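You operate a simulated robot arm through the tools that you are given. There is no shell and no other tool. Be economical: measure what you need, move in short steps, check, and stop when the job is done.

Carry out the task below with a simulated two-armed robot. There is one attempt and no reset: what you move stays moved.

JOB
Start the flash at power 3 and test it once.
Fine: flash main switch on and model key lit; wait for ready before you press the test key; leave the dump key alone.

The check looks at the end state, three seconds after you hand in, the way a careful person would. Anything else that was tipped, shoved, dropped, spilled or broken makes it a failure.

ROBOT AND FRAMES
Two 6-joint arms with fingered hands on one trunk, on a base that drives. Base frame: it is fixed to the floor where the robot stands at the start and does not move with it; the origin is under the middle of the robot, x ahead of it, y to its left, z up. Lengths are in m, angles in rad, forces in N, time in s.
The left shoulder is at the start at [0.021, 0.17, 1.414], the right one opposite. With the tool pointing down near the work surface each hand reaches from about 0.66 to 0.76 m from the robot's upright axis, wherever it stands, measured 20 degrees to its own side. Places, roughly: flash dump key [0.7, -0.4, 1]; flash main switch [0.8, -0.2, 1]; flash model key [0.7, -0.3, 1]; flash pack [0.8, -0.3, 0.9]; flash power dial [0.8, -0.2, 1]; flash test key [0.7, -0.4, 1]. Payload 4.4 kg a hand.
Tool frame (each hand has its own): the origin (TCP) lies between the finger pads and is the grasp point; the fingertips stand 0.033 m ahead of it; z points along the fingers, y is the line along which they close. The gripper opens to 0.164 m. The gripper's body begins 0.093 m behind the TCP. The gripper is a hand of 5 fingers: y runs from the thumb to the fingers, the wrist lies at [0, 0, -0.257] in the tool frame.
Orientation is that of the tool frame in the base frame, as [roll, pitch, yaw] about the fixed x, y, z axes, in that order (R = Rz(yaw) Ry(pitch) Rx(roll)). With the fingers straight down and closing along the base's y, the tool's x points along the base's -x, its y along +y and its z along -z.

CONTROLS
- The arms move only by the tool servo_tool. It takes "left_series", "right_series" or both (then of equal length, played together; a hand with none holds still); each is a list of rows, each a list of 6 numbers: the shift along the tool's x, y, z in units of 50 mm (1.0 is 50 mm), then the turn, a rotation vector about the tool's x, y, z in units of 8 degrees (1.0 is 8 degrees). In form: [[dx, dy, dz, wx, wy, wz], ...]. A call has 1 to 8 rows; each row shifts and turns the commanded pose from where the row before left it, along the tool's axes as they then stand. A call with a number of a shift or a turn outside -1 to 1 is refused whole. Each row takes 0.2 s and may step no farther than 0.05 m and 0.15 rad from the row before; otherwise, the whole call is refused. A pose out of reach is approached as far as the arm can. The call stops where the force on the tool passes 40 N (or 10 N more than at its start, if that is more) or the arm is blocked; 0.2 s more then pass. In this call time passes only in rows, and 0.2 s behind the last. The reply holds the time, the measured pose of the TCP, the force on the tool along the base axes, the opening and the grip force, in the units named above and with some noise, with the torque about the TCP (base axes, N m) and any sound that the robot's microphone picked up, and new pictures: "show" is both (left out), scene, wrist or none (wrist: the cameras of the hands that moved).
- Cameras (640 x 400 px; columns grow to the right, rows downward): "scene" is now at [0.1076, -0.0033, 1.5751]; the picture's right is [-0.12, -0.99, -0.00], its down [-0.57, 0.07, -0.82] and it looks along [0.81, -0.10, -0.58] (base axes); focal length 261 px, centre (320, 200). "left" rides on the left gripper at [-0.093, -0.001, -0.124] in its tool frame; the picture's right is [0.01, -1.00, 0.00], its down [0.80, 0.01, -0.60] and it looks along [0.60, 0.01, 0.80] (tool axes); focal length 275 px, centre (320, 200). "right" rides on the right gripper at [0.093, -0.001, -0.124] in its tool frame; the picture's right is [0.01, 1.00, 0.00], its down [-0.80, 0.01, -0.60] and it looks along [-0.60, 0.01, 0.80] (tool axes); focal length 275 px, centre (320, 200). There is no depth. A picture from a camera that has moved, and an enlarged one, comes with that camera's place and axes in the base frame and with its lens. The place of the scene camera against the robot may be out by one fixed shift of up to 0.025 m in any direction.
- lift_body(by): slides the trunk up (or, below 0, down) by that many m; the arms and the scene camera ride with it, the base frame stays. It gives what a move gives, with no picture.
- steer(legs): drives the robot by 1 to 6 legs, each [ahead, left, turn to the left] in m, m and rad, along the robot's own axes; the way and the turn of a leg run together, so that a leg with both is an arc; at most 1.5 m and 3.142 rad a leg. The arms and the cameras ride along, it lands a little off, and it stops where it bumps. It gives what a move gives, and a new picture of the scene camera.
- finger_targets(fingers, thumb_bend, hand): sets how far each is bent, from 0 (flat) to 1 (curled in); at 0.3 the hand is open as for a grip, at 0.7 the pads meet at the TCP. One left out holds its place. A second passes; each finger stops where it meets its share of the squeeze, and holds until it gets a number again. It is the only way to open and close the hand. It gives what a move gives, with no picture; readings hold the bend of each and the force on the fingers (four entries, about 0 where the hand has none), thumb and palm.
- turn_head(pan, tilt): turns the head with the scene camera to pan (to the left, within 1.501 rad either way) and tilt (down, from -0.506 to 1.204), counted from straight ahead of the robot. It gives what a move gives, and a new picture of the scene camera.
- inspect(camera, box): a new picture of the part [left, top, right, bottom] of that camera's present view, enlarged. It takes no simulated time.
- close_job(): hands the job in; it is judged then, once.

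Work in short steps. Places have to be worked out from the pictures, the camera data and where the tool is seen: move nearer, look again, correct. Check each grasp and each placing, and mend what went wrong. You have 120 turns and 260 pictures in all, those below and enlarged ones among them. Open the grippers and draw the arms clear of the work before you hand the job in, unless the task says otherwise; then end with one line.

The tools are called as a command line: name --argument value ..., lists and objects as JSON in quotes. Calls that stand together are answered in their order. servo_tool: Moves the arms, as the interface text tells. Its arguments: {"type":"object","properties":{"left_series":{"type":"array"},"right_series":{"type":"array"},"show":{"type":"string","enum":["both","scene","wrist","none"]}},"required":[]} The other tools are called the same way: lift_body (by) slides the trunk up or down; finger_targets (fingers, thumb_bend, hand) moves the fingers one by one; steer (legs) drives the base; turn_head (pan, tilt) turns the head that bears the scene camera; inspect (camera, box) takes an enlarged picture of a part of a camera's view; close_job () hands the job in.

At the start:

```text
t: 0.0
left_ee_pos: [0.6741, 0.0605, 1.2225]
left_ee_rot: [3.141, -0.002, -3.141]
left_force: [-0.4, -0.1, 0.6]
left_ft_torque: [0.0, -0.01, -0.03]
left_finger_gap: 0.1638
left_gripper_force: 0.1
left_shape: jaw
left_bend: [0.3, 0.3]
left_finger forces: [0.1, 0.0, 0.0, 0.0, 0.0, 0.0]
right_ee_pos: [0.5083, -0.4187, 0.9995]
right_ee_rot: [3.141, 0.001, 3.141]
right_force: [0.4, 0.1, 0.2]
right_ft_torque: [0.02, 0.0, 0.01]
right_finger_gap: 0.1638
right_gripper_force: 0.1
right_shape: jaw
right_bend: [0.3, 0.3]
right_finger forces: [0.0, 0.0, 0.0, 0.1, 0.0, 0.1]
trunk travel left (down, up): [-0.666, 0.075]
robot x, y, heading: [0.0022, 0.0008, -0.0]
head pan, tilt: [-0.12, 0.618]
```

scene: 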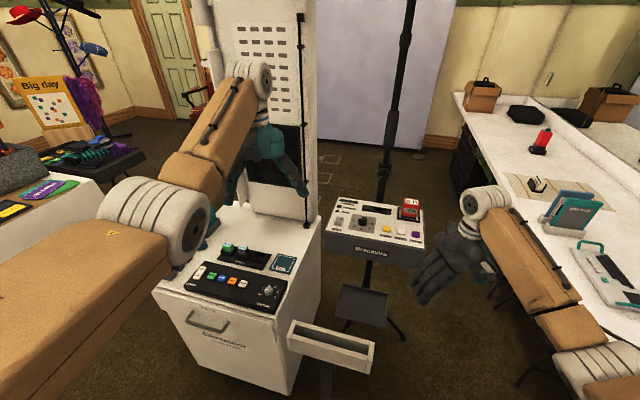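
right: 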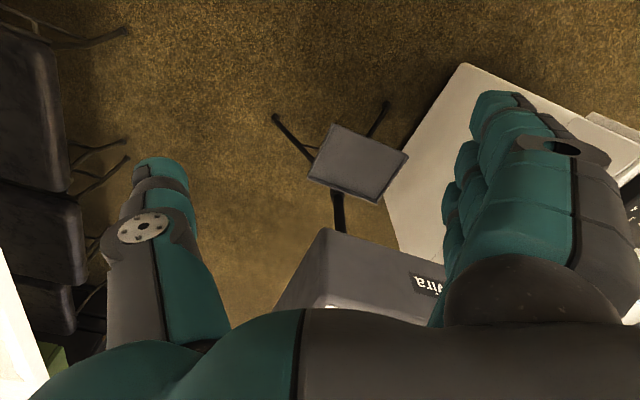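
left: 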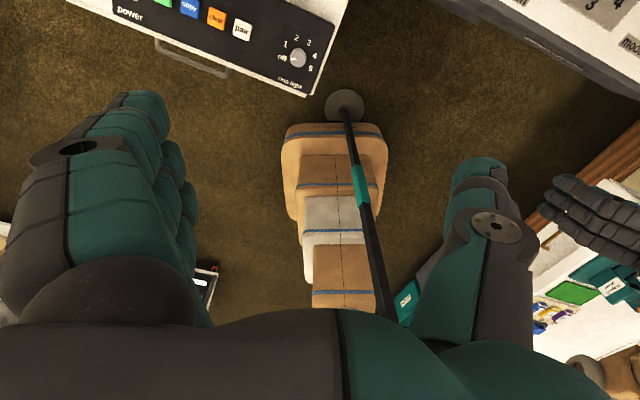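

The flash pack is in the middle of the scene, with a dial, a red switch and keys; I enlarge it.

inspect --camera "scene" --box '[310, 180, 440, 270]'

inspect --camera "scene" --box '[325, 195, 385, 240]'

inspect --camera "scene" --box '[375, 190, 435, 250]'

```text
4.44 times, centred on (375, 225) of scene
camera zoom: at [0.1076, -0.0033, 1.5751], right [-0.12, -0.99, 0.0], down [-0.57, 0.07, -0.82], along [0.81, -0.1, -0.58], focal length 1160 px, centre (76, 89)
```

zoom: 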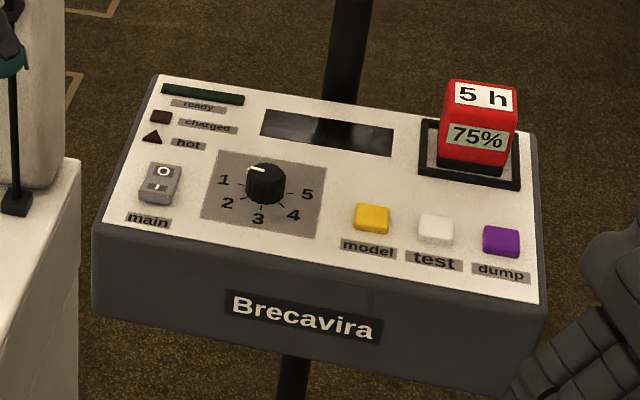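

```text
8.89 times, centred on (355, 218) of scene
camera zoom: at [0.1076, -0.0033, 1.5751], right [-0.12, -0.99, 0.0], down [-0.57, 0.07, -0.82], along [0.81, -0.1, -0.58], focal length 2321 px, centre (9, 44)
```

zoom: 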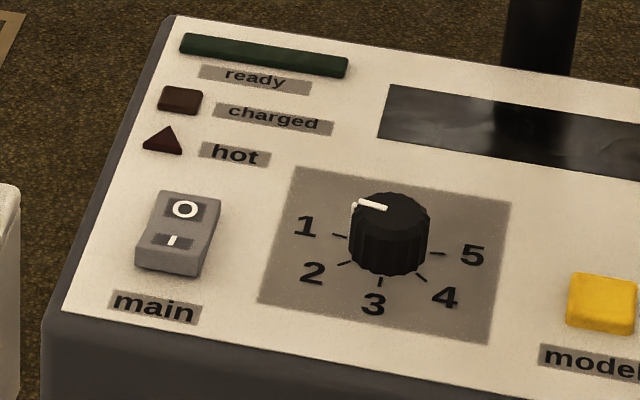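

```text
6.67 times, centred on (405, 220) of scene
camera zoom: at [0.1076, -0.0033, 1.5751], right [-0.12, -0.99, 0.0], down [-0.57, 0.07, -0.82], along [0.81, -0.1, -0.58], focal length 1741 px, centre (-247, 67)
```

zoom: 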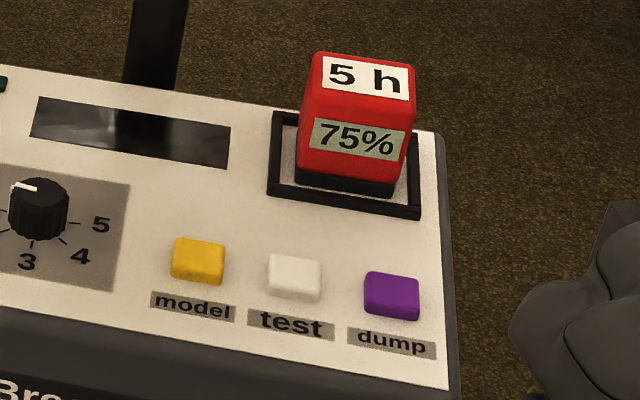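

I read the dial pointer as near 1, and 3 faces the robot. I raise the right hand clear, then shape it so only the thumb pokes out.

servo_tool --right_series '[[0, 0, -1, 0, 0, 0], [0, 0, -1, 0, 0, 0], [0, 0, -1, 0, 0, 0], [0, 0, -1, 0, 0, 0]]' --show "none"

finger_targets --hand "right" --fingers 1.0 --thumb_bend 0.3

turn_head --pan -0.35 --tilt 0.7

inspect --camera "right" --box '[0, 0, 640, 400]'

```text
t: 1.0
left_ee_pos: [0.6729, 0.0599, 1.2237]
left_ee_rot: [3.141, 0.001, 3.141]
left_force: [-0.5, -1.3, 0.9]
left_ft_torque: [0.01, -0.01, 0.0]
left_finger_gap: 0.1639
left_gripper_force: 0.1
left_shape: jaw
left_bend: [0.3, 0.3]
left_finger forces: [0.1, 0.0, 0.0, 0.0, 0.0, 0.0]
right_ee_pos: [0.4888, -0.4877, 1.1308]
right_ee_rot: [3.129, 0.027, -3.14]
right_force: [0.2, -0.3, 0.0]
right_ft_torque: [-0.01, -0.02, 0.02]
right_finger_gap: 0.1637
right_gripper_force: 0.0
right_shape: jaw
right_bend: [0.3, 0.3]
right_finger forces: [0.0, 0.0, 0.0, 0.0, 0.0, 0.0]
right hand out of reach, approached as far as the arm can: row 2, 3, 4
trunk travel left (down, up): [-0.666, 0.075]
robot x, y, heading: [0.0017, 0.0031, -0.003]
head pan, tilt: [-0.12, 0.618]
```

```text
t: 2.0
left_ee_pos: [0.6727, 0.0604, 1.2239]
left_ee_rot: [-3.141, -0.003, 3.141]
left_force: [-0.3, -0.3, 0.4]
left_ft_torque: [-0.01, 0.02, -0.04]
left_finger_gap: 0.1639
left_gripper_force: 0.1
left_shape: jaw
left_bend: [0.3, 0.3]
left_finger forces: [0.1, 0.0, 0.0, 0.0, 0.0, 0.1]
right_ee_pos: [0.4894, -0.4882, 1.1325]
right_ee_rot: [3.133, 0.023, -3.141]
right_force: [-0.1, -0.6, 0.0]
right_ft_torque: [-0.02, -0.04, 0.0]
right_finger_gap: 0.0856
right_gripper_force: 0.0
right_shape: fingers
right_bend: [1.0, 0.3]
right_finger forces: [0.0, 0.1, 0.1, 0.0, 0.0, 0.0]
trunk travel left (down, up): [-0.666, 0.075]
robot x, y, heading: [-0.0016, 0.0024, 0.0]
head pan, tilt: [-0.12, 0.618]
```

```text
t: 2.8
left_ee_pos: [0.6732, 0.0602, 1.223]
left_ee_rot: [3.141, -0.001, -3.141]
left_force: [0.0, 0.2, 0.1]
left_ft_torque: [0.01, 0.01, 0.01]
left_finger_gap: 0.164
left_gripper_force: 0.1
left_shape: jaw
left_bend: [0.3, 0.3]
left_finger forces: [0.0, 0.0, 0.0, 0.1, 0.0, 0.1]
right_ee_pos: [0.4905, -0.489, 1.1321]
right_ee_rot: [3.131, 0.025, 3.141]
right_force: [0.4, -0.1, 0.2]
right_ft_torque: [0.01, 0.0, -0.01]
right_finger_gap: 0.0857
right_gripper_force: 0.0
right_shape: fingers
right_bend: [1.0, 0.3]
right_finger forces: [0.1, 0.1, 0.1, 0.1, 0.0, 0.0]
trunk travel left (down, up): [-0.666, 0.075]
robot x, y, heading: [-0.0028, -0.0019, 0.002]
head pan, tilt: [-0.351, 0.7]
camera scene: at [0.1002, -0.0219, 1.568], right [-0.34, -0.94, 0.0], down [-0.61, 0.22, -0.76], along [0.72, -0.26, -0.64], focal length 261 px, centre (320, 200)
```

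scene: 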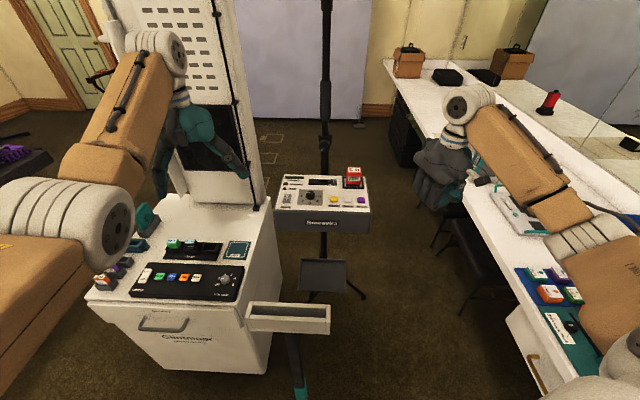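

```text
1.00 times, centred on (320, 200) of right (not enlarged: the box is as wide or as high as the picture)
camera zoom: at [0.3944, -0.491, 1.2538], right [-0.01, 1.0, 0.01], down [0.79, 0.0, 0.62], along [0.62, 0.02, -0.79], focal length 275 px, centre (320, 200)
```

zoom: 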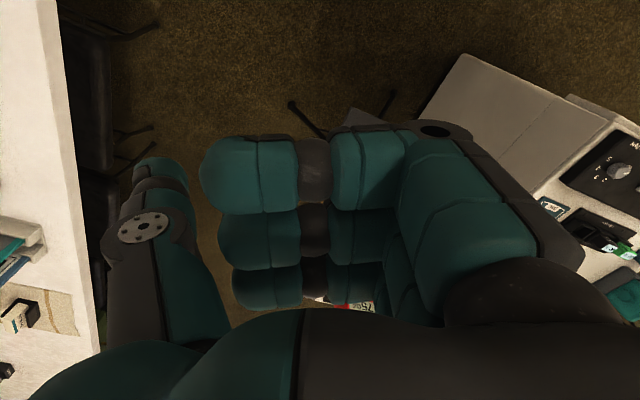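

The thumb tip sits at about tool [0, -0.085, 0.033] and the curled fingers stay above it. I move forward, then yaw the hand so the thumb points away from the robot, which keeps the hand body over free space.

lift_body --by 0.06

servo_tool --right_series '[[-1, 0.4, 0, 0, 0, 0], [-0.8, 0.4, 0, 0, 0, 0], [0, 0, 0, 0, 0, -1], [0, 0, 0, 0, 0, -1], [0, 0, 0, 0, 0, -1], [0, 0, 0, 0, 0, -1], [0, 0, 0, 0, 0, -1]]' --show "scene"

```text
t: 3.8
left_ee_pos: [0.6739, 0.0601, 1.2822]
left_ee_rot: [-3.141, -0.003, -3.142]
left_force: [0.1, -0.3, 0.4]
left_ft_torque: [-0.01, 0.01, -0.01]
left_finger_gap: 0.1638
left_gripper_force: 0.0
left_shape: jaw
left_bend: [0.3, 0.3]
left_finger forces: [0.0, 0.0, 0.0, 0.0, 0.0, 0.1]
right_ee_pos: [0.4909, -0.4885, 1.1914]
right_ee_rot: [3.13, 0.027, 3.141]
right_force: [-0.3, 0.3, -0.6]
right_ft_torque: [-0.01, 0.0, 0.0]
right_finger_gap: 0.0854
right_gripper_force: 0.0
right_shape: fingers
right_bend: [1.0, 0.3]
right_finger forces: [0.0, 0.1, 0.0, 0.1, 0.1, 0.1]
trunk travel left (down, up): [-0.726, 0.015]
robot x, y, heading: [-0.0057, 0.0015, -0.003]
head pan, tilt: [-0.351, 0.7]
```

```text
refused: row 1 steps farther than a row can; nothing moved
```

Row 1's diagonal exceeded 50 mm; I split it smaller.

servo_tool --right_series '[[-0.85, 0.4, 0, 0, 0, 0], [-0.85, 0.4, 0, 0, 0, 0], [-0.4, 0.2, 0, 0, 0, -1], [0, 0, 0, 0, 0, -1], [0, 0, 0, 0, 0, -1], [0, 0, 0, 0, 0, -1], [0, 0, 0, 0, 0, -1], [0, 0, 0, 0, 0, -1]]' --show "scene"

```text
t: 5.5
left_ee_pos: [0.674, 0.06, 1.2816]
left_ee_rot: [3.141, -0.003, 3.141]
left_force: [-0.4, -0.3, 0.2]
left_ft_torque: [-0.01, 0.0, 0.0]
left_finger_gap: 0.1638
left_gripper_force: 0.0
left_shape: jaw
left_bend: [0.3, 0.3]
left_finger forces: [0.1, 0.1, 0.0, 0.0, 0.0, 0.0]
right_ee_pos: [0.5953, -0.4497, 1.1825]
right_ee_rot: [-3.129, 0.025, -2.301]
right_force: [0.6, 0.4, -0.3]
right_ft_torque: [0.01, 0.0, 0.05]
right_finger_gap: 0.0857
right_gripper_force: 0.1
right_shape: fingers
right_bend: [1.0, 0.3]
right_finger forces: [0.1, 0.0, 0.1, 0.1, 0.0, 0.2]
right hand out of reach, approached as far as the arm can: row 1
trunk travel left (down, up): [-0.726, 0.015]
robot x, y, heading: [0.0034, 0.0027, -0.001]
head pan, tilt: [-0.351, 0.7]
camera scene: at [0.0996, -0.0219, 1.628], right [-0.34, -0.94, 0.0], down [-0.61, 0.22, -0.76], along [0.72, -0.26, -0.64], focal length 261 px, centre (320, 200)
```

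scene: 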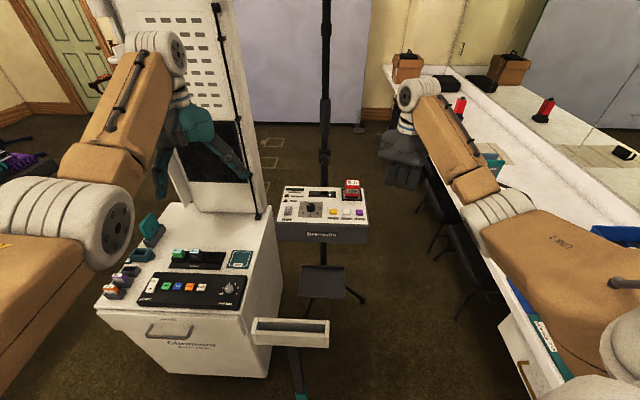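

I yaw the remainder (~42°) and enlarge the panel from the new camera height to triangulate.

servo_tool --right_series '[[0, 0, 0, 0, 0, -1], [0, 0, 0, 0, 0, -1], [0, 0, 0, 0, 0, -1], [0, 0, 0, 0, 0, -1], [0, 0, 0, 0, 0, -1], [0, 0, 0, 0, 0, -0.25]]' --show "wrist"

inspect --camera "scene" --box '[270, 170, 380, 250]'

```text
t: 7.0
left_ee_pos: [0.6752, 0.0599, 1.2811]
left_ee_rot: [-3.141, 0.0, 3.141]
left_force: [-0.2, -0.3, 0.0]
left_ft_torque: [-0.03, -0.02, 0.01]
left_finger_gap: 0.1639
left_gripper_force: 0.2
left_shape: jaw
left_bend: [0.3, 0.3]
left_finger forces: [0.0, 0.0, 0.0, 0.1, 0.0, 0.1]
right_ee_pos: [0.5772, -0.4362, 1.1756]
right_ee_rot: [-3.088, 0.023, -1.621]
right_force: [-0.4, -0.1, -0.3]
right_ft_torque: [-0.01, 0.03, -0.02]
right_finger_gap: 0.0854
right_gripper_force: 0.0
right_shape: fingers
right_bend: [1.0, 0.3]
right_finger forces: [0.0, 0.1, 0.0, 0.0, 0.0, 0.1]
right hand out of reach, approached as far as the arm can: row 5, 6
trunk travel left (down, up): [-0.726, 0.015]
robot x, y, heading: [-0.0022, -0.0012, -0.003]
head pan, tilt: [-0.351, 0.7]
camera right: at [0.5673, -0.5314, 1.298], right [-1.0, 0.04, -0.05], down [0.0, 0.79, 0.62], along [0.07, 0.62, -0.79], focal length 275 px, centre (320, 200)
```

right: 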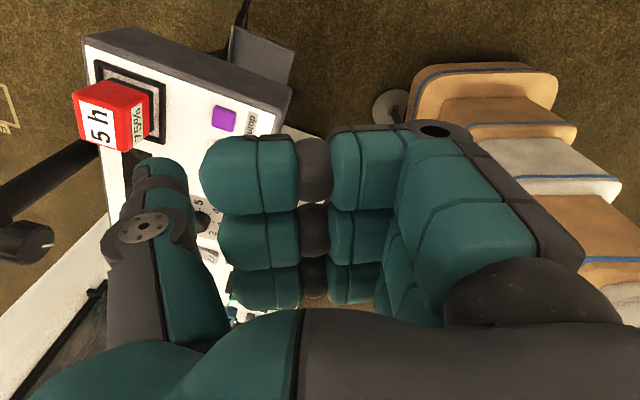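

```text
5.00 times, centred on (325, 210) of scene
camera zoom: at [0.1005, -0.0217, 1.6279], right [-0.34, -0.94, 0.0], down [-0.61, 0.22, -0.76], along [0.72, -0.26, -0.64], focal length 1306 px, centre (295, 150)
```

zoom: 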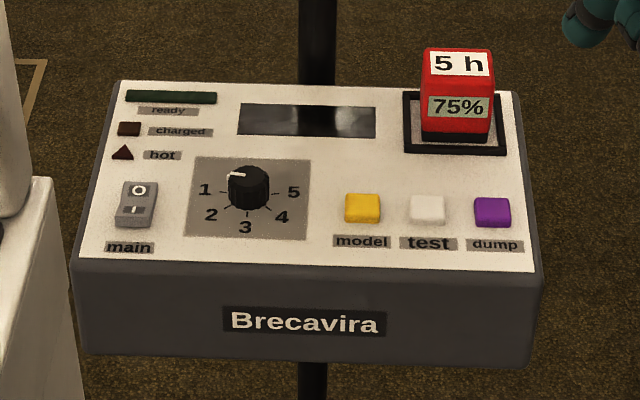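

Triangulation gives panel z≈0.965, dial ≈[0.80,-0.24], main ≈[0.815,-0.16], model ≈[0.755,-0.315], test ≈[0.735,-0.36], dump ≈[0.715,-0.405]. The dial is beyond reach from here, so I look down to see whether I can drive ahead a little.

turn_head --pan -0.2 --tilt 1.2

```text
t: 7.9
left_ee_pos: [0.6745, 0.06, 1.2827]
left_ee_rot: [3.141, -0.001, 3.141]
left_force: [-0.1, -0.7, -0.8]
left_ft_torque: [-0.03, -0.01, 0.05]
left_finger_gap: 0.1638
left_gripper_force: 0.0
left_shape: jaw
left_bend: [0.3, 0.3]
left_finger forces: [0.0, 0.0, 0.0, 0.0, 0.0, 0.0]
right_ee_pos: [0.5774, -0.4369, 1.1759]
right_ee_rot: [-3.09, 0.024, -1.624]
right_force: [0.1, -0.5, -0.4]
right_ft_torque: [-0.01, 0.0, 0.01]
right_finger_gap: 0.0856
right_gripper_force: 0.0
right_shape: fingers
right_bend: [1.0, 0.3]
right_finger forces: [0.0, 0.0, 0.1, 0.0, 0.1, 0.0]
trunk travel left (down, up): [-0.726, 0.015]
robot x, y, heading: [0.0009, -0.003, 0.001]
head pan, tilt: [-0.201, 1.201]
camera scene: at [0.0746, -0.0039, 1.5921], right [-0.2, -0.98, 0.0], down [-0.91, 0.19, -0.36], along [0.36, -0.07, -0.93], focal length 261 px, centre (320, 200)
```

scene: 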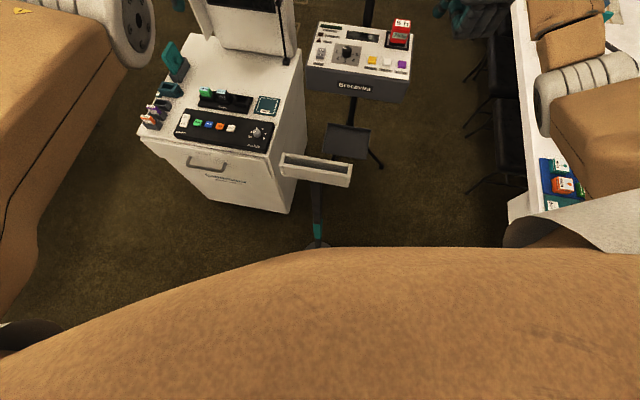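

There is a stand with a round foot close in front of the base (≈[0.33,-0.06]), so driving ahead is out. Sidestepping right 0.1 and then turning left about 20° brings the right shoulder nearer the dial without nearing that foot.

steer --legs '[[0, -0.1, 0]]'

```text
t: 9.0
left_ee_pos: [0.6741, -0.0396, 1.2824]
left_ee_rot: [3.139, -0.001, 3.141]
left_force: [1.0, -0.5, 0.7]
left_ft_torque: [0.08, 0.02, -0.01]
left_finger_gap: 0.1635
left_gripper_force: 0.0
left_shape: jaw
left_bend: [0.3, 0.3]
left_finger forces: [0.0, 0.0, 0.1, 0.0, 0.1, 0.0]
right_ee_pos: [0.5767, -0.5371, 1.175]
right_ee_rot: [-3.09, 0.025, -1.624]
right_force: [-0.5, -0.6, -0.3]
right_ft_torque: [0.0, 0.04, 0.0]
right_finger_gap: 0.0857
right_gripper_force: 0.0
right_shape: fingers
right_bend: [1.0, 0.3]
right_finger forces: [0.0, 0.0, 0.0, 0.1, 0.0, 0.0]
trunk travel left (down, up): [-0.726, 0.015]
robot x, y, heading: [0.0006, -0.102, 0.004]
head pan, tilt: [-0.201, 1.201]
camera scene: at [0.0746, -0.1044, 1.592], right [-0.2, -0.98, 0.0], down [-0.91, 0.19, -0.36], along [0.35, -0.07, -0.93], focal length 261 px, centre (320, 200)
```

scene: 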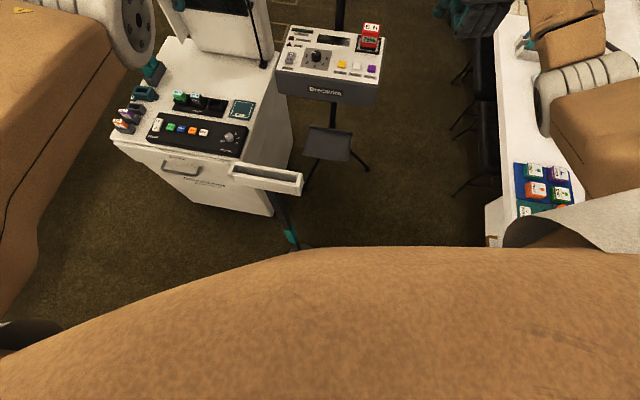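

Sidestep is clean. Now turn left 0.35 rad in place, two legs.

steer --legs '[[0, 0, 0.18], [0, 0, 0.17]]'

turn_head --pan -0.5 --tilt 0.8

inspect --camera "right" --box '[0, 0, 640, 400]'

```text
t: 10.8
left_ee_pos: [0.6126, 0.1882, 1.2817]
left_ee_rot: [-3.141, -0.001, -2.795]
left_force: [-0.1, -0.1, 0.6]
left_ft_torque: [-0.04, 0.02, -0.02]
left_finger_gap: 0.1639
left_gripper_force: 0.1
left_shape: jaw
left_bend: [0.3, 0.3]
left_finger forces: [0.0, 0.0, 0.0, 0.0, 0.1, 0.1]
right_ee_pos: [0.6905, -0.314, 1.1761]
right_ee_rot: [-3.089, 0.024, -1.281]
right_force: [-0.5, -0.1, 0.6]
right_ft_torque: [-0.01, -0.02, -0.01]
right_finger_gap: 0.0856
right_gripper_force: 0.2
right_shape: fingers
right_bend: [1.0, 0.3]
right_finger forces: [0.0, 0.1, 0.0, 0.0, 0.1, 0.0]
trunk travel left (down, up): [-0.726, 0.015]
robot x, y, heading: [-0.0, -0.1021, 0.342]
head pan, tilt: [-0.201, 1.201]
camera scene: at [0.0747, -0.0795, 1.592], right [0.14, -0.99, 0.0], down [-0.92, -0.13, -0.36], along [0.36, 0.05, -0.93], focal length 261 px, centre (320, 200)
```

scene: 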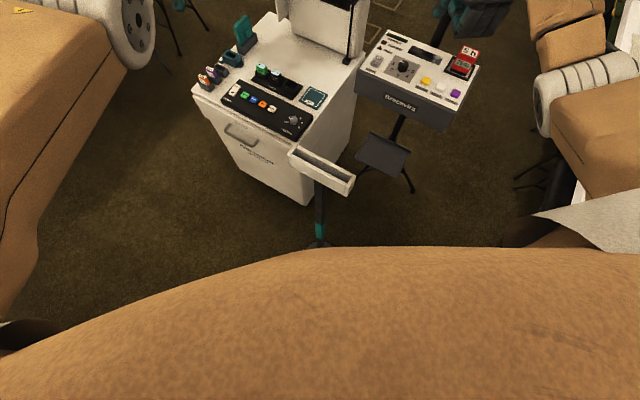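

```text
t: 11.7
left_ee_pos: [0.6134, 0.1855, 1.2827]
left_ee_rot: [3.141, -0.002, -2.797]
left_force: [1.1, 0.1, -0.2]
left_ft_torque: [0.03, 0.01, -0.02]
left_finger_gap: 0.164
left_gripper_force: 0.0
left_shape: jaw
left_bend: [0.3, 0.3]
left_finger forces: [0.1, 0.0, 0.1, 0.0, 0.0, 0.0]
right_ee_pos: [0.6913, -0.3155, 1.1754]
right_ee_rot: [-3.091, 0.024, -1.279]
right_force: [-0.1, -0.5, 0.3]
right_ft_torque: [0.01, 0.04, -0.01]
right_finger_gap: 0.0856
right_gripper_force: 0.1
right_shape: fingers
right_bend: [1.0, 0.3]
right_finger forces: [0.0, 0.0, 0.0, 0.0, 0.1, 0.1]
trunk travel left (down, up): [-0.726, 0.015]
robot x, y, heading: [0.0003, -0.0961, 0.346]
head pan, tilt: [-0.499, 0.799]
camera scene: at [0.0991, -0.1012, 1.6197], right [-0.15, -0.99, 0.0], down [-0.71, 0.11, -0.7], along [0.69, -0.11, -0.72], focal length 261 px, centre (320, 200)
```

scene: 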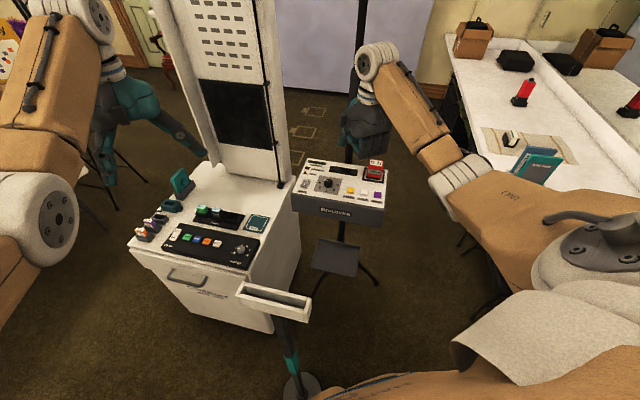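

```text
1.00 times, centred on (320, 200) of right (not enlarged: the box is as wide or as high as the picture)
camera zoom: at [0.7131, -0.408, 1.2981], right [-0.95, -0.3, -0.05], down [-0.26, 0.74, 0.62], along [-0.14, 0.6, -0.78], focal length 275 px, centre (320, 200)
```

zoom: 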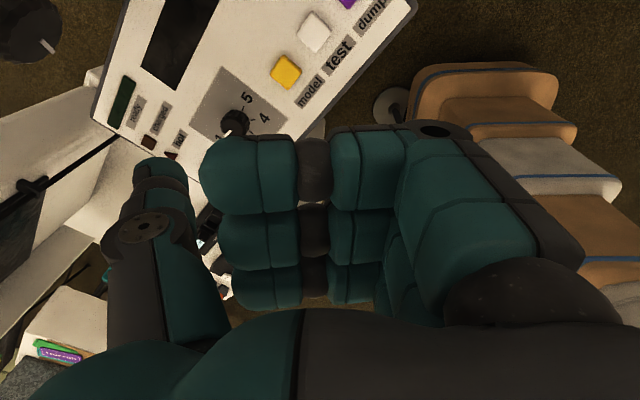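

The wrist view gives model ≈[0.745,-0.316], test ≈[0.725,-0.363], dial ≈[0.79,-0.241] (scene camera is off by about 0.015 in x). I set a narrow grip opening, then move above the dial while turning the hand back so that 90° CCW of turn is available.

finger_targets --hand "right" --fingers 0.5 --thumb_bend 0.5

servo_tool --right_series '[[-0.29, -0.77, 0, 0, 0, 0], [-0.29, -0.77, 0, 0, 0, 0], [-0.28, -0.77, 0, 0, 0, 0], [0, 0, 0, 0, 0, 1], [0, 0, 0, 0, 0, 1], [0, 0, 0, 0, 0, 1], [0, 0, 0, 0, 0, 1], [0, 0, 0, 0, 0, 1]]' --show "none"

servo_tool --right_series '[[0, 0, 0, 0, 0, 1], [0, 0, 0, 0, 0, 1], [0, 0, 0, 0, 0, 1], [0, 0, 0, 0, 0, 1], [0, 0, 0, 0, 0, 1], [0, 0, 0, 0, 0, 0.9]]' --show "both"

```text
t: 12.7
left_ee_pos: [0.6126, 0.1857, 1.2822]
left_ee_rot: [3.141, -0.003, -2.798]
left_force: [0.4, -0.6, -1.0]
left_ft_torque: [0.0, -0.01, 0.0]
left_finger_gap: 0.1639
left_gripper_force: 0.1
left_shape: jaw
left_bend: [0.3, 0.3]
left_finger forces: [0.0, 0.0, 0.0, 0.1, 0.0, 0.0]
right_ee_pos: [0.6898, -0.3153, 1.1759]
right_ee_rot: [-3.09, 0.023, -1.281]
right_force: [0.7, -0.4, -0.6]
right_ft_torque: [0.01, 0.01, -0.03]
right_finger_gap: 0.1004
right_gripper_force: 0.1
right_shape: fingers
right_bend: [0.5, 0.5]
right_finger forces: [0.0, 0.0, 0.0, 0.0, 0.1, 0.0]
trunk travel left (down, up): [-0.726, 0.015]
robot x, y, heading: [0.0011, -0.1005, 0.347]
head pan, tilt: [-0.499, 0.799]
```

```text
t: 14.5
left_ee_pos: [0.6142, 0.1854, 1.2831]
left_ee_rot: [-3.141, 0.001, -2.795]
left_force: [-0.4, -0.2, -0.8]
left_ft_torque: [-0.02, -0.01, 0.01]
left_finger_gap: 0.1639
left_gripper_force: 0.1
left_shape: jaw
left_bend: [0.3, 0.3]
left_finger forces: [0.1, 0.1, 0.0, 0.1, 0.0, 0.0]
right_ee_pos: [0.7269, -0.2189, 1.1949]
right_ee_rot: [-3.117, 0.052, -1.981]
right_force: [0.5, -0.8, -0.2]
right_ft_torque: [0.0, -0.05, 0.02]
right_finger_gap: 0.0997
right_gripper_force: 0.0
right_shape: fingers
right_bend: [0.5, 0.5]
right_finger forces: [0.0, 0.0, 0.0, 0.1, 0.0, 0.0]
right hand out of reach, approached as far as the arm can: row 1, 2, 3
trunk travel left (down, up): [-0.726, 0.015]
robot x, y, heading: [0.0026, -0.0998, 0.347]
head pan, tilt: [-0.499, 0.799]
```

```text
t: 15.9
left_ee_pos: [0.6133, 0.1846, 1.2827]
left_ee_rot: [-3.141, -0.003, -2.796]
left_force: [-0.2, 1.2, 0.2]
left_ft_torque: [0.0, 0.0, -0.04]
left_finger_gap: 0.1637
left_gripper_force: 0.1
left_shape: jaw
left_bend: [0.3, 0.3]
left_finger forces: [0.0, 0.1, 0.0, 0.0, 0.0, 0.0]
right_ee_pos: [0.7278, -0.2207, 1.1941]
right_ee_rot: [3.117, 0.054, -2.806]
right_force: [-0.8, -0.7, 0.8]
right_ft_torque: [0.03, 0.0, -0.02]
right_finger_gap: 0.0998
right_gripper_force: 0.0
right_shape: fingers
right_bend: [0.5, 0.5]
right_finger forces: [0.0, 0.0, 0.0, 0.0, 0.0, 0.1]
trunk travel left (down, up): [-0.726, 0.015]
robot x, y, heading: [0.0001, -0.0979, 0.34]
head pan, tilt: [-0.499, 0.799]
camera scene: at [0.0991, -0.1009, 1.6197], right [-0.15, -0.99, 0.0], down [-0.71, 0.11, -0.7], along [0.69, -0.11, -0.72], focal length 261 px, centre (320, 200)
camera right: at [0.6351, -0.2575, 1.3141], right [-0.34, 0.94, 0.02], down [0.73, 0.25, 0.64], along [0.6, 0.24, -0.77], focal length 275 px, centre (320, 200)
```

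scene: 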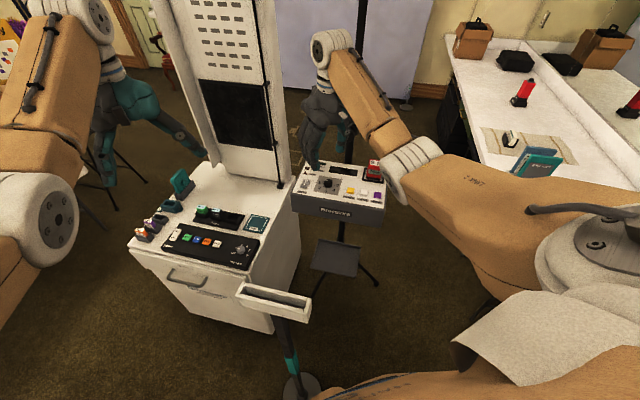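
right: 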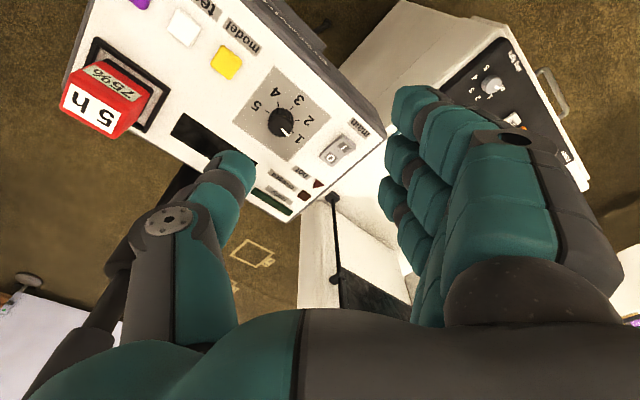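

I enlarge the dial to read the pointer, and lower the hand to z≈1.08, where the reach is better.

inspect --camera "right" --box '[230, 60, 360, 170]'

servo_tool --right_series '[[0, 0, 0.9, 0, 0, 0], [0, 0, 0.9, 0, 0, 0], [-0.4, 0, 0.3, 0, 0, 0], [-0.4, 0, 0, 0, 0, 0]]' --show "wrist"

```text
3.64 times, centred on (295, 115) of right
camera zoom: at [0.6351, -0.2575, 1.3141], right [-0.34, 0.94, 0.02], down [0.73, 0.25, 0.64], along [0.6, 0.24, -0.77], focal length 1001 px, centre (411, 509)
```

zoom: 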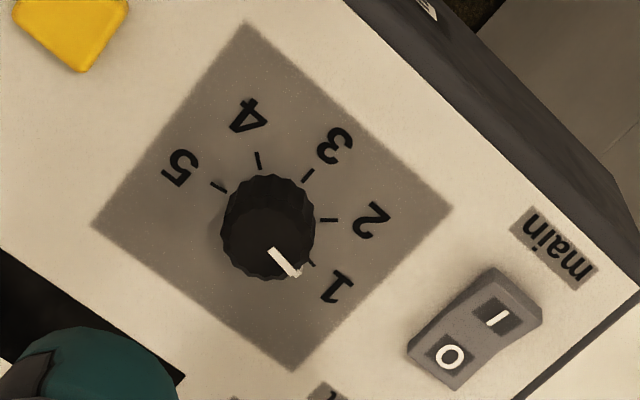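

```text
t: 16.9
left_ee_pos: [0.6143, 0.1864, 1.2827]
left_ee_rot: [-3.141, -0.001, -2.797]
left_force: [-0.1, 0.1, -0.2]
left_ft_torque: [0.02, 0.03, 0.02]
left_finger_gap: 0.1637
left_gripper_force: 0.0
left_shape: jaw
left_bend: [0.3, 0.3]
left_finger forces: [0.0, 0.0, 0.1, 0.1, 0.0, 0.1]
right_ee_pos: [0.7716, -0.2029, 1.093]
right_ee_rot: [3.122, 0.052, -2.801]
right_force: [0.2, 0.2, 0.5]
right_ft_torque: [0.0, -0.02, 0.03]
right_finger_gap: 0.0999
right_gripper_force: 0.2
right_shape: fingers
right_bend: [0.5, 0.5]
right_finger forces: [0.0, 0.0, 0.1, 0.1, 0.0, 0.0]
trunk travel left (down, up): [-0.726, 0.015]
robot x, y, heading: [0.0024, -0.0998, 0.342]
head pan, tilt: [-0.499, 0.799]
camera right: at [0.6791, -0.2388, 1.2121], right [-0.35, 0.94, 0.02], down [0.72, 0.25, 0.64], along [0.6, 0.24, -0.77], focal length 275 px, centre (320, 200)
```

right: 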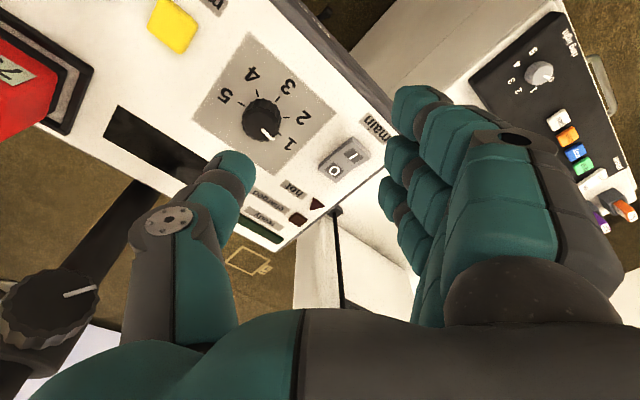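

Pointer is exactly on the "1" tick, and 3 is 90° CCW from it. I center the TCP over the dial and descend partway.

servo_tool --right_series '[[0, -0.5, 0.3, 0, 0, 0], [0, -0.45, 0.5, 0, 0, 0]]' --show "both"

```text
t: 17.5
left_ee_pos: [0.6134, 0.1861, 1.283]
left_ee_rot: [-3.141, -0.001, -2.797]
left_force: [-0.2, 0.3, -0.1]
left_ft_torque: [-0.01, 0.01, -0.03]
left_finger_gap: 0.1639
left_gripper_force: 0.0
left_shape: jaw
left_bend: [0.3, 0.3]
left_finger forces: [0.1, 0.0, 0.0, 0.0, 0.1, 0.0]
right_ee_pos: [0.7874, -0.2464, 1.0511]
right_ee_rot: [3.121, 0.057, -2.801]
right_force: [0.5, 0.4, -1.0]
right_ft_torque: [0.01, -0.07, 0.04]
right_finger_gap: 0.0997
right_gripper_force: 0.1
right_shape: fingers
right_bend: [0.5, 0.5]
right_finger forces: [0.1, 0.1, 0.0, 0.0, 0.1, 0.0]
trunk travel left (down, up): [-0.726, 0.015]
robot x, y, heading: [0.0013, -0.0969, 0.344]
head pan, tilt: [-0.499, 0.799]
camera scene: at [0.0993, -0.0998, 1.6197], right [-0.15, -0.99, 0.0], down [-0.71, 0.11, -0.7], along [0.69, -0.11, -0.72], focal length 261 px, centre (320, 200)
camera right: at [0.6947, -0.2822, 1.1702], right [-0.35, 0.94, 0.02], down [0.72, 0.25, 0.64], along [0.6, 0.24, -0.76], focal length 275 px, centre (320, 200)
```

scene: 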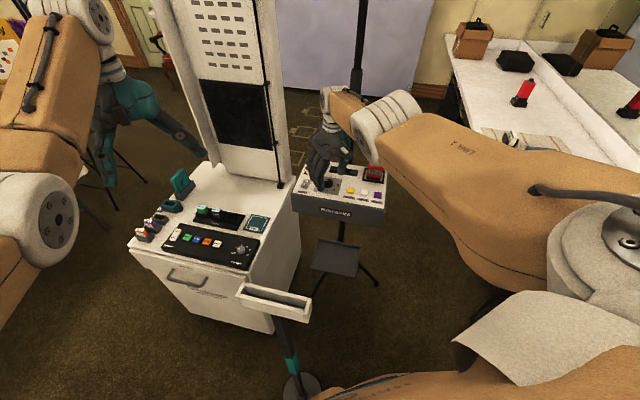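
right: 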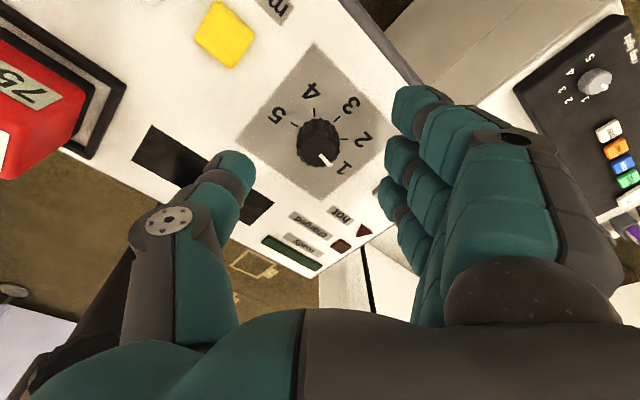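

Centred on the dial (knob Ø≈34 mm). I narrow the opening so the fingers stay clear of the main switch, then descend.

finger_targets --hand "right" --fingers 0.57 --thumb_bend 0.57

servo_tool --right_series '[[0, 0, 0.4, 0, 0, 0], [0, 0, 0.3, 0, 0, 0]]' --show "both"

inspect --camera "scene" --box '[285, 145, 395, 225]'

```text
t: 18.5
left_ee_pos: [0.6131, 0.1862, 1.2823]
left_ee_rot: [3.141, 0.0, -2.796]
left_force: [-0.4, 0.6, 0.4]
left_ft_torque: [0.01, 0.01, 0.02]
left_finger_gap: 0.1639
left_gripper_force: 0.1
left_shape: jaw
left_bend: [0.3, 0.3]
left_finger forces: [0.0, 0.0, 0.0, 0.0, 0.0, 0.0]
right_ee_pos: [0.7873, -0.2465, 1.0507]
right_ee_rot: [3.122, 0.055, -2.802]
right_force: [0.4, -0.6, 0.2]
right_ft_torque: [0.0, -0.01, 0.0]
right_finger_gap: 0.0778
right_gripper_force: 0.1
right_shape: fingers
right_bend: [0.56, 0.56]
right_finger forces: [0.1, 0.1, 0.0, 0.1, 0.0, 0.0]
trunk travel left (down, up): [-0.726, 0.015]
robot x, y, heading: [0.0, -0.1003, 0.346]
head pan, tilt: [-0.499, 0.799]
```

```text
t: 19.1
left_ee_pos: [0.6132, 0.184, 1.2835]
left_ee_rot: [3.139, -0.003, -2.796]
left_force: [0.0, -0.7, -0.1]
left_ft_torque: [0.04, -0.01, -0.03]
left_finger_gap: 0.1639
left_gripper_force: 0.1
left_shape: jaw
left_bend: [0.3, 0.3]
left_finger forces: [0.1, 0.0, 0.0, 0.0, 0.0, 0.1]
right_ee_pos: [0.7791, -0.2476, 1.0278]
right_ee_rot: [3.12, 0.054, -2.804]
right_force: [0.2, -0.1, -0.3]
right_ft_torque: [0.07, -0.01, 0.0]
right_finger_gap: 0.078
right_gripper_force: 0.1
right_shape: fingers
right_bend: [0.56, 0.56]
right_finger forces: [0.1, 0.0, 0.0, 0.0, 0.0, 0.0]
right hand out of reach, approached as far as the arm can: row 1, 2
trunk travel left (down, up): [-0.726, 0.015]
robot x, y, heading: [-0.0017, -0.0951, 0.347]
head pan, tilt: [-0.499, 0.799]
camera scene: at [0.0995, -0.1021, 1.6197], right [-0.15, -0.99, 0.0], down [-0.71, 0.11, -0.7], along [0.69, -0.11, -0.72], focal length 261 px, centre (320, 200)
camera right: at [0.6872, -0.2841, 1.1471], right [-0.34, 0.94, 0.02], down [0.72, 0.25, 0.64], along [0.6, 0.24, -0.77], focal length 275 px, centre (320, 200)
```

scene: 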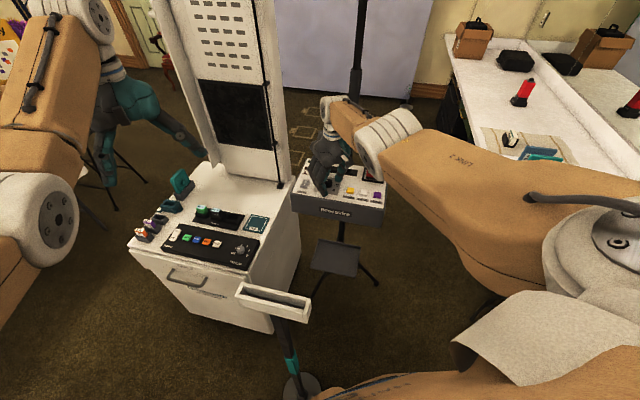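
right: 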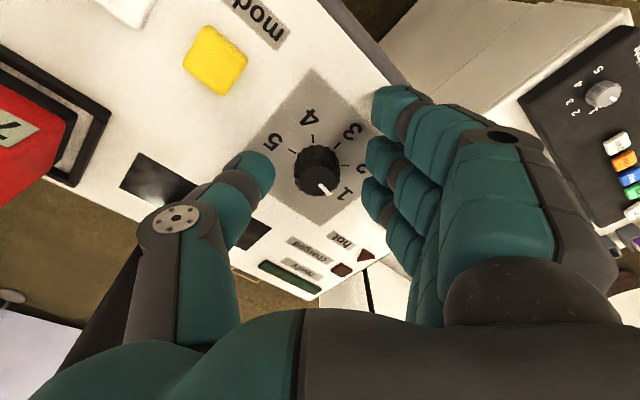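

```text
5.00 times, centred on (340, 185) of scene
camera zoom: at [0.0995, -0.1021, 1.6197], right [-0.15, -0.99, 0.0], down [-0.71, 0.11, -0.7], along [0.69, -0.11, -0.72], focal length 1306 px, centre (220, 275)
```

zoom: 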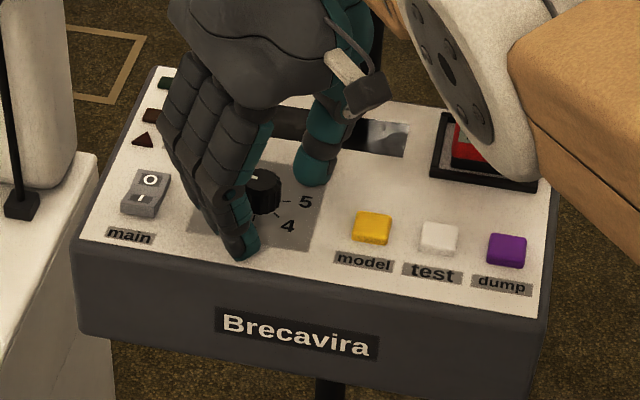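

The arm runs out of reach here because the trunk is a bit high. I raise the hand 45 mm and lower the trunk 60 mm (the hand ends about 15 mm lower), then look.

servo_tool --right_series '[[-0.1, 0, -0.5, 0, 0, 0], [-0.1, 0, -0.5, 0, 0, 0]]' --show "none"

lift_body --by -0.05

turn_head --pan -0.5 --tilt 0.8

inspect --camera "right" --box '[0, 0, 640, 400]'

inspect --camera "scene" --box '[285, 125, 395, 205]'

```text
t: 19.7
left_ee_pos: [0.6133, 0.1864, 1.2832]
left_ee_rot: [3.141, -0.002, -2.796]
left_force: [0.3, -0.3, 1.0]
left_ft_torque: [-0.05, 0.05, 0.03]
left_finger_gap: 0.1639
left_gripper_force: 0.1
left_shape: jaw
left_bend: [0.3, 0.3]
left_finger forces: [0.0, 0.0, 0.0, 0.0, 0.1, 0.1]
right_ee_pos: [0.7869, -0.2457, 1.0787]
right_ee_rot: [3.12, 0.051, -2.803]
right_force: [0.6, 0.6, 0.5]
right_ft_torque: [-0.02, 0.0, 0.01]
right_finger_gap: 0.0776
right_gripper_force: 0.0
right_shape: fingers
right_bend: [0.56, 0.56]
right_finger forces: [0.0, 0.1, 0.0, 0.0, 0.1, 0.1]
trunk travel left (down, up): [-0.726, 0.015]
robot x, y, heading: [-0.0022, -0.097, 0.346]
head pan, tilt: [-0.499, 0.799]
```

```text
t: 20.6
left_ee_pos: [0.6142, 0.1857, 1.2332]
left_ee_rot: [-3.14, -0.001, -2.796]
left_force: [0.8, -0.1, 0.3]
left_ft_torque: [-0.01, 0.02, -0.01]
left_finger_gap: 0.1642
left_gripper_force: 0.0
left_shape: jaw
left_bend: [0.3, 0.3]
left_finger forces: [0.1, 0.0, 0.0, 0.0, 0.0, 0.1]
right_ee_pos: [0.7851, -0.2453, 1.0296]
right_ee_rot: [3.121, 0.052, -2.803]
right_force: [0.6, -0.7, -0.2]
right_ft_torque: [-0.01, -0.02, 0.02]
right_finger_gap: 0.0778
right_gripper_force: 0.0
right_shape: fingers
right_bend: [0.56, 0.56]
right_finger forces: [0.1, 0.0, 0.1, 0.2, 0.0, 0.1]
trunk travel left (down, up): [-0.676, 0.065]
robot x, y, heading: [0.0008, -0.1014, 0.347]
head pan, tilt: [-0.499, 0.799]
```

```text
t: 21.2
left_ee_pos: [0.6132, 0.1864, 1.231]
left_ee_rot: [3.141, -0.002, -2.795]
left_force: [0.7, -0.3, 0.8]
left_ft_torque: [0.01, 0.01, 0.03]
left_finger_gap: 0.1641
left_gripper_force: 0.0
left_shape: jaw
left_bend: [0.3, 0.3]
left_finger forces: [0.0, 0.0, 0.0, 0.0, 0.0, 0.1]
right_ee_pos: [0.7844, -0.2459, 1.0285]
right_ee_rot: [3.119, 0.055, -2.803]
right_force: [-0.2, 0.0, 0.3]
right_ft_torque: [0.0, 0.03, 0.01]
right_finger_gap: 0.0777
right_gripper_force: 0.1
right_shape: fingers
right_bend: [0.56, 0.56]
right_finger forces: [0.1, 0.0, 0.1, 0.1, 0.0, 0.1]
trunk travel left (down, up): [-0.676, 0.065]
robot x, y, heading: [0.0014, -0.0993, 0.343]
head pan, tilt: [-0.499, 0.799]
camera scene: at [0.0994, -0.1007, 1.5697], right [-0.15, -0.99, 0.0], down [-0.71, 0.11, -0.7], along [0.69, -0.11, -0.72], focal length 261 px, centre (320, 200)
```

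scene: 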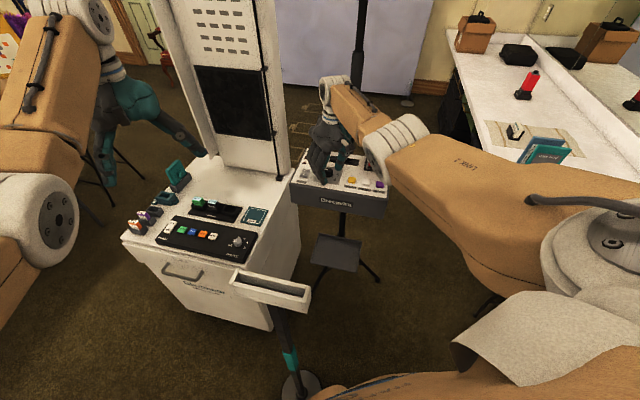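

```text
1.00 times, centred on (320, 200) of right (not enlarged: the box is as wide or as high as the picture)
camera zoom: at [0.6927, -0.2817, 1.1481], right [-0.34, 0.94, 0.02], down [0.72, 0.25, 0.64], along [0.6, 0.24, -0.77], focal length 275 px, centre (320, 200)
```

zoom: 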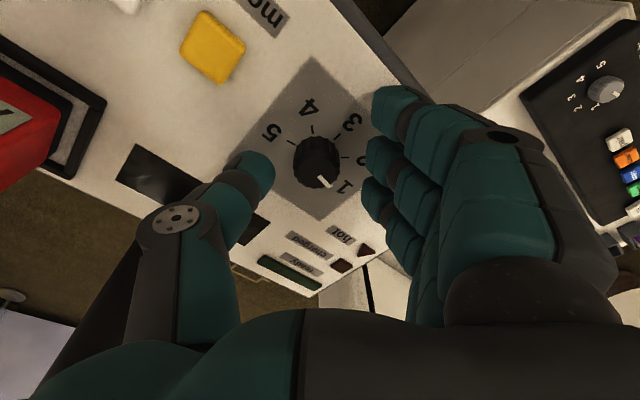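

```text
5.00 times, centred on (340, 165) of scene
camera zoom: at [0.0994, -0.1007, 1.5697], right [-0.15, -0.99, 0.0], down [-0.71, 0.11, -0.7], along [0.69, -0.11, -0.72], focal length 1306 px, centre (220, 375)
```

zoom: 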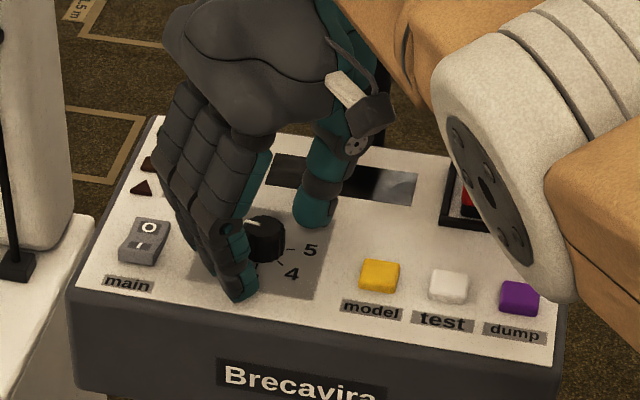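

Elbow lies on the straight shoulder–wrist line (≈[0.41,-0.27,1.33]), well above the pack. Knob is centred between thumb and fingers, so I lower another 22 mm.

servo_tool --right_series '[[0, 0, 0.22, 0, 0, 0], [0, 0, 0.22, 0, 0, 0]]' --show "wrist"

inspect --camera "scene" --box '[295, 145, 365, 195]'

```text
t: 21.8
left_ee_pos: [0.6121, 0.1852, 1.2334]
left_ee_rot: [3.142, -0.002, -2.798]
left_force: [0.8, -0.7, -0.7]
left_ft_torque: [0.03, 0.13, 0.01]
left_finger_gap: 0.1639
left_gripper_force: 0.1
left_shape: jaw
left_bend: [0.3, 0.3]
left_finger forces: [0.0, 0.1, 0.0, 0.0, 0.1, 0.0]
right_ee_pos: [0.7917, -0.244, 1.0229]
right_ee_rot: [3.123, 0.07, -2.804]
right_force: [-9.2, -2.4, 27.6]
right_ft_torque: [-0.58, 1.0, -0.22]
right_finger_gap: 0.0765
right_gripper_force: 13.4
right_shape: fingers
right_bend: [0.56, 0.57]
right_finger forces: [10.1, 0.0, 0.0, 0.0, 16.4, 0.0]
trunk travel left (down, up): [-0.676, 0.065]
robot x, y, heading: [-0.0025, -0.0986, 0.344]
head pan, tilt: [-0.499, 0.799]
stopped in row 2 (right hand): the force on the tool passed its limit at 48 N (the readings are from after the stop); the commanded pose is now the measured one
camera right: at [0.6977, -0.2809, 1.1412], right [-0.34, 0.94, 0.02], down [0.71, 0.25, 0.65], along [0.61, 0.24, -0.76], focal length 275 px, centre (320, 200)
```

right: 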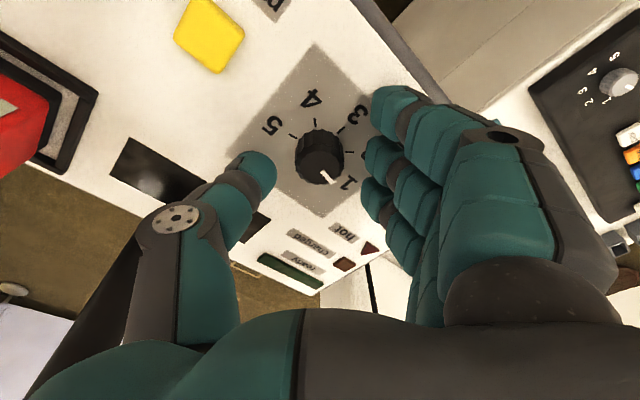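

```text
8.00 times, centred on (330, 170) of scene
camera zoom: at [0.0982, -0.1006, 1.5699], right [-0.15, -0.99, 0.0], down [-0.71, 0.11, -0.7], along [0.69, -0.11, -0.72], focal length 2089 px, centre (240, 440)
```

zoom: 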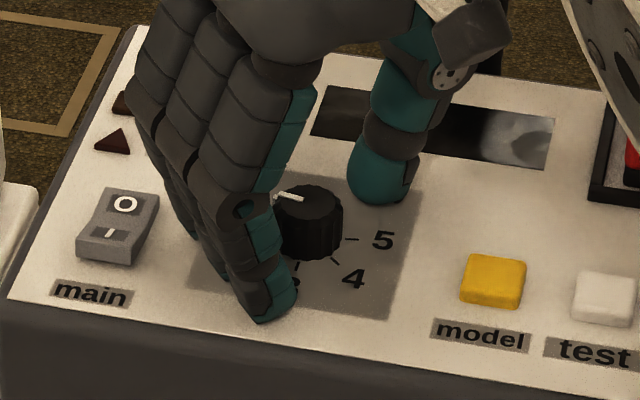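

Fingertips touch the panel (so panel z≈0.985 here). I raise 6 mm and close on the knob.

servo_tool --right_series '[[0, 0, -0.15, 0, 0, 0]]' --show "none"

finger_targets --hand "right" --fingers 0.7 --thumb_bend 0.7

inspect --camera "right" --box '[160, 40, 480, 240]'

inspect --camera "scene" --box '[295, 145, 365, 195]'

```text
t: 22.2
left_ee_pos: [0.613, 0.1853, 1.232]
left_ee_rot: [3.141, -0.001, -2.798]
left_force: [0.0, 0.1, 0.4]
left_ft_torque: [0.0, 0.02, -0.04]
left_finger_gap: 0.1641
left_gripper_force: 0.1
left_shape: jaw
left_bend: [0.3, 0.3]
left_finger forces: [0.0, 0.1, 0.1, 0.0, 0.1, 0.0]
right_ee_pos: [0.7908, -0.2457, 1.0245]
right_ee_rot: [3.122, 0.062, -2.803]
right_force: [0.6, -0.6, 0.0]
right_ft_torque: [-0.02, -0.02, 0.0]
right_finger_gap: 0.0762
right_gripper_force: 0.2
right_shape: fingers
right_bend: [0.56, 0.56]
right_finger forces: [0.0, 0.0, 0.1, 0.1, 0.2, 0.0]
trunk travel left (down, up): [-0.676, 0.065]
robot x, y, heading: [0.0, -0.0998, 0.346]
head pan, tilt: [-0.499, 0.799]
```

```text
t: 23.2
left_ee_pos: [0.6136, 0.1863, 1.2319]
left_ee_rot: [-3.141, -0.002, -2.798]
left_force: [0.2, -0.3, -0.2]
left_ft_torque: [0.03, -0.01, 0.01]
left_finger_gap: 0.1641
left_gripper_force: 0.0
left_shape: jaw
left_bend: [0.3, 0.3]
left_finger forces: [0.0, 0.0, 0.0, 0.1, 0.0, 0.0]
right_ee_pos: [0.7896, -0.2434, 1.0244]
right_ee_rot: [3.121, 0.06, -2.803]
right_force: [-7.3, 6.5, -12.7]
right_ft_torque: [0.16, 0.14, -0.03]
right_finger_gap: 0.049
right_gripper_force: 16.0
right_shape: fingers
right_bend: [0.66, 0.65]
right_finger forces: [0.0, 20.7, 0.0, 0.1, 11.7, 0.1]
trunk travel left (down, up): [-0.676, 0.065]
robot x, y, heading: [0.0028, -0.0997, 0.349]
head pan, tilt: [-0.499, 0.799]
```

```text
2.00 times, centred on (320, 140) of right
camera zoom: at [0.6966, -0.2804, 1.1427], right [-0.34, 0.94, 0.02], down [0.72, 0.25, 0.65], along [0.6, 0.24, -0.76], focal length 551 px, centre (320, 320)
```

zoom: 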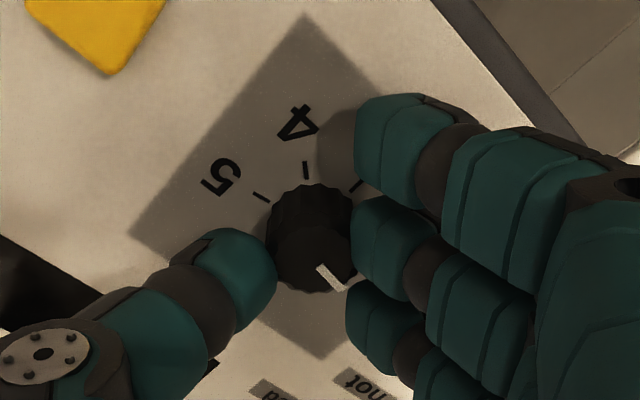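

```text
8.00 times, centred on (330, 170) of scene
camera zoom: at [0.0999, -0.1001, 1.5696], right [-0.15, -0.99, 0.0], down [-0.71, 0.11, -0.7], along [0.69, -0.11, -0.72], focal length 2089 px, centre (240, 440)
```

zoom: 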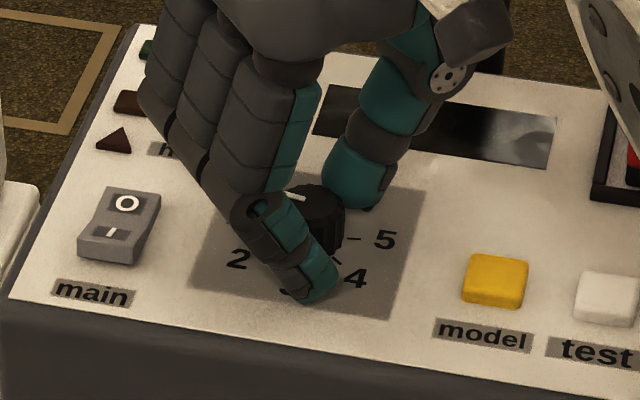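

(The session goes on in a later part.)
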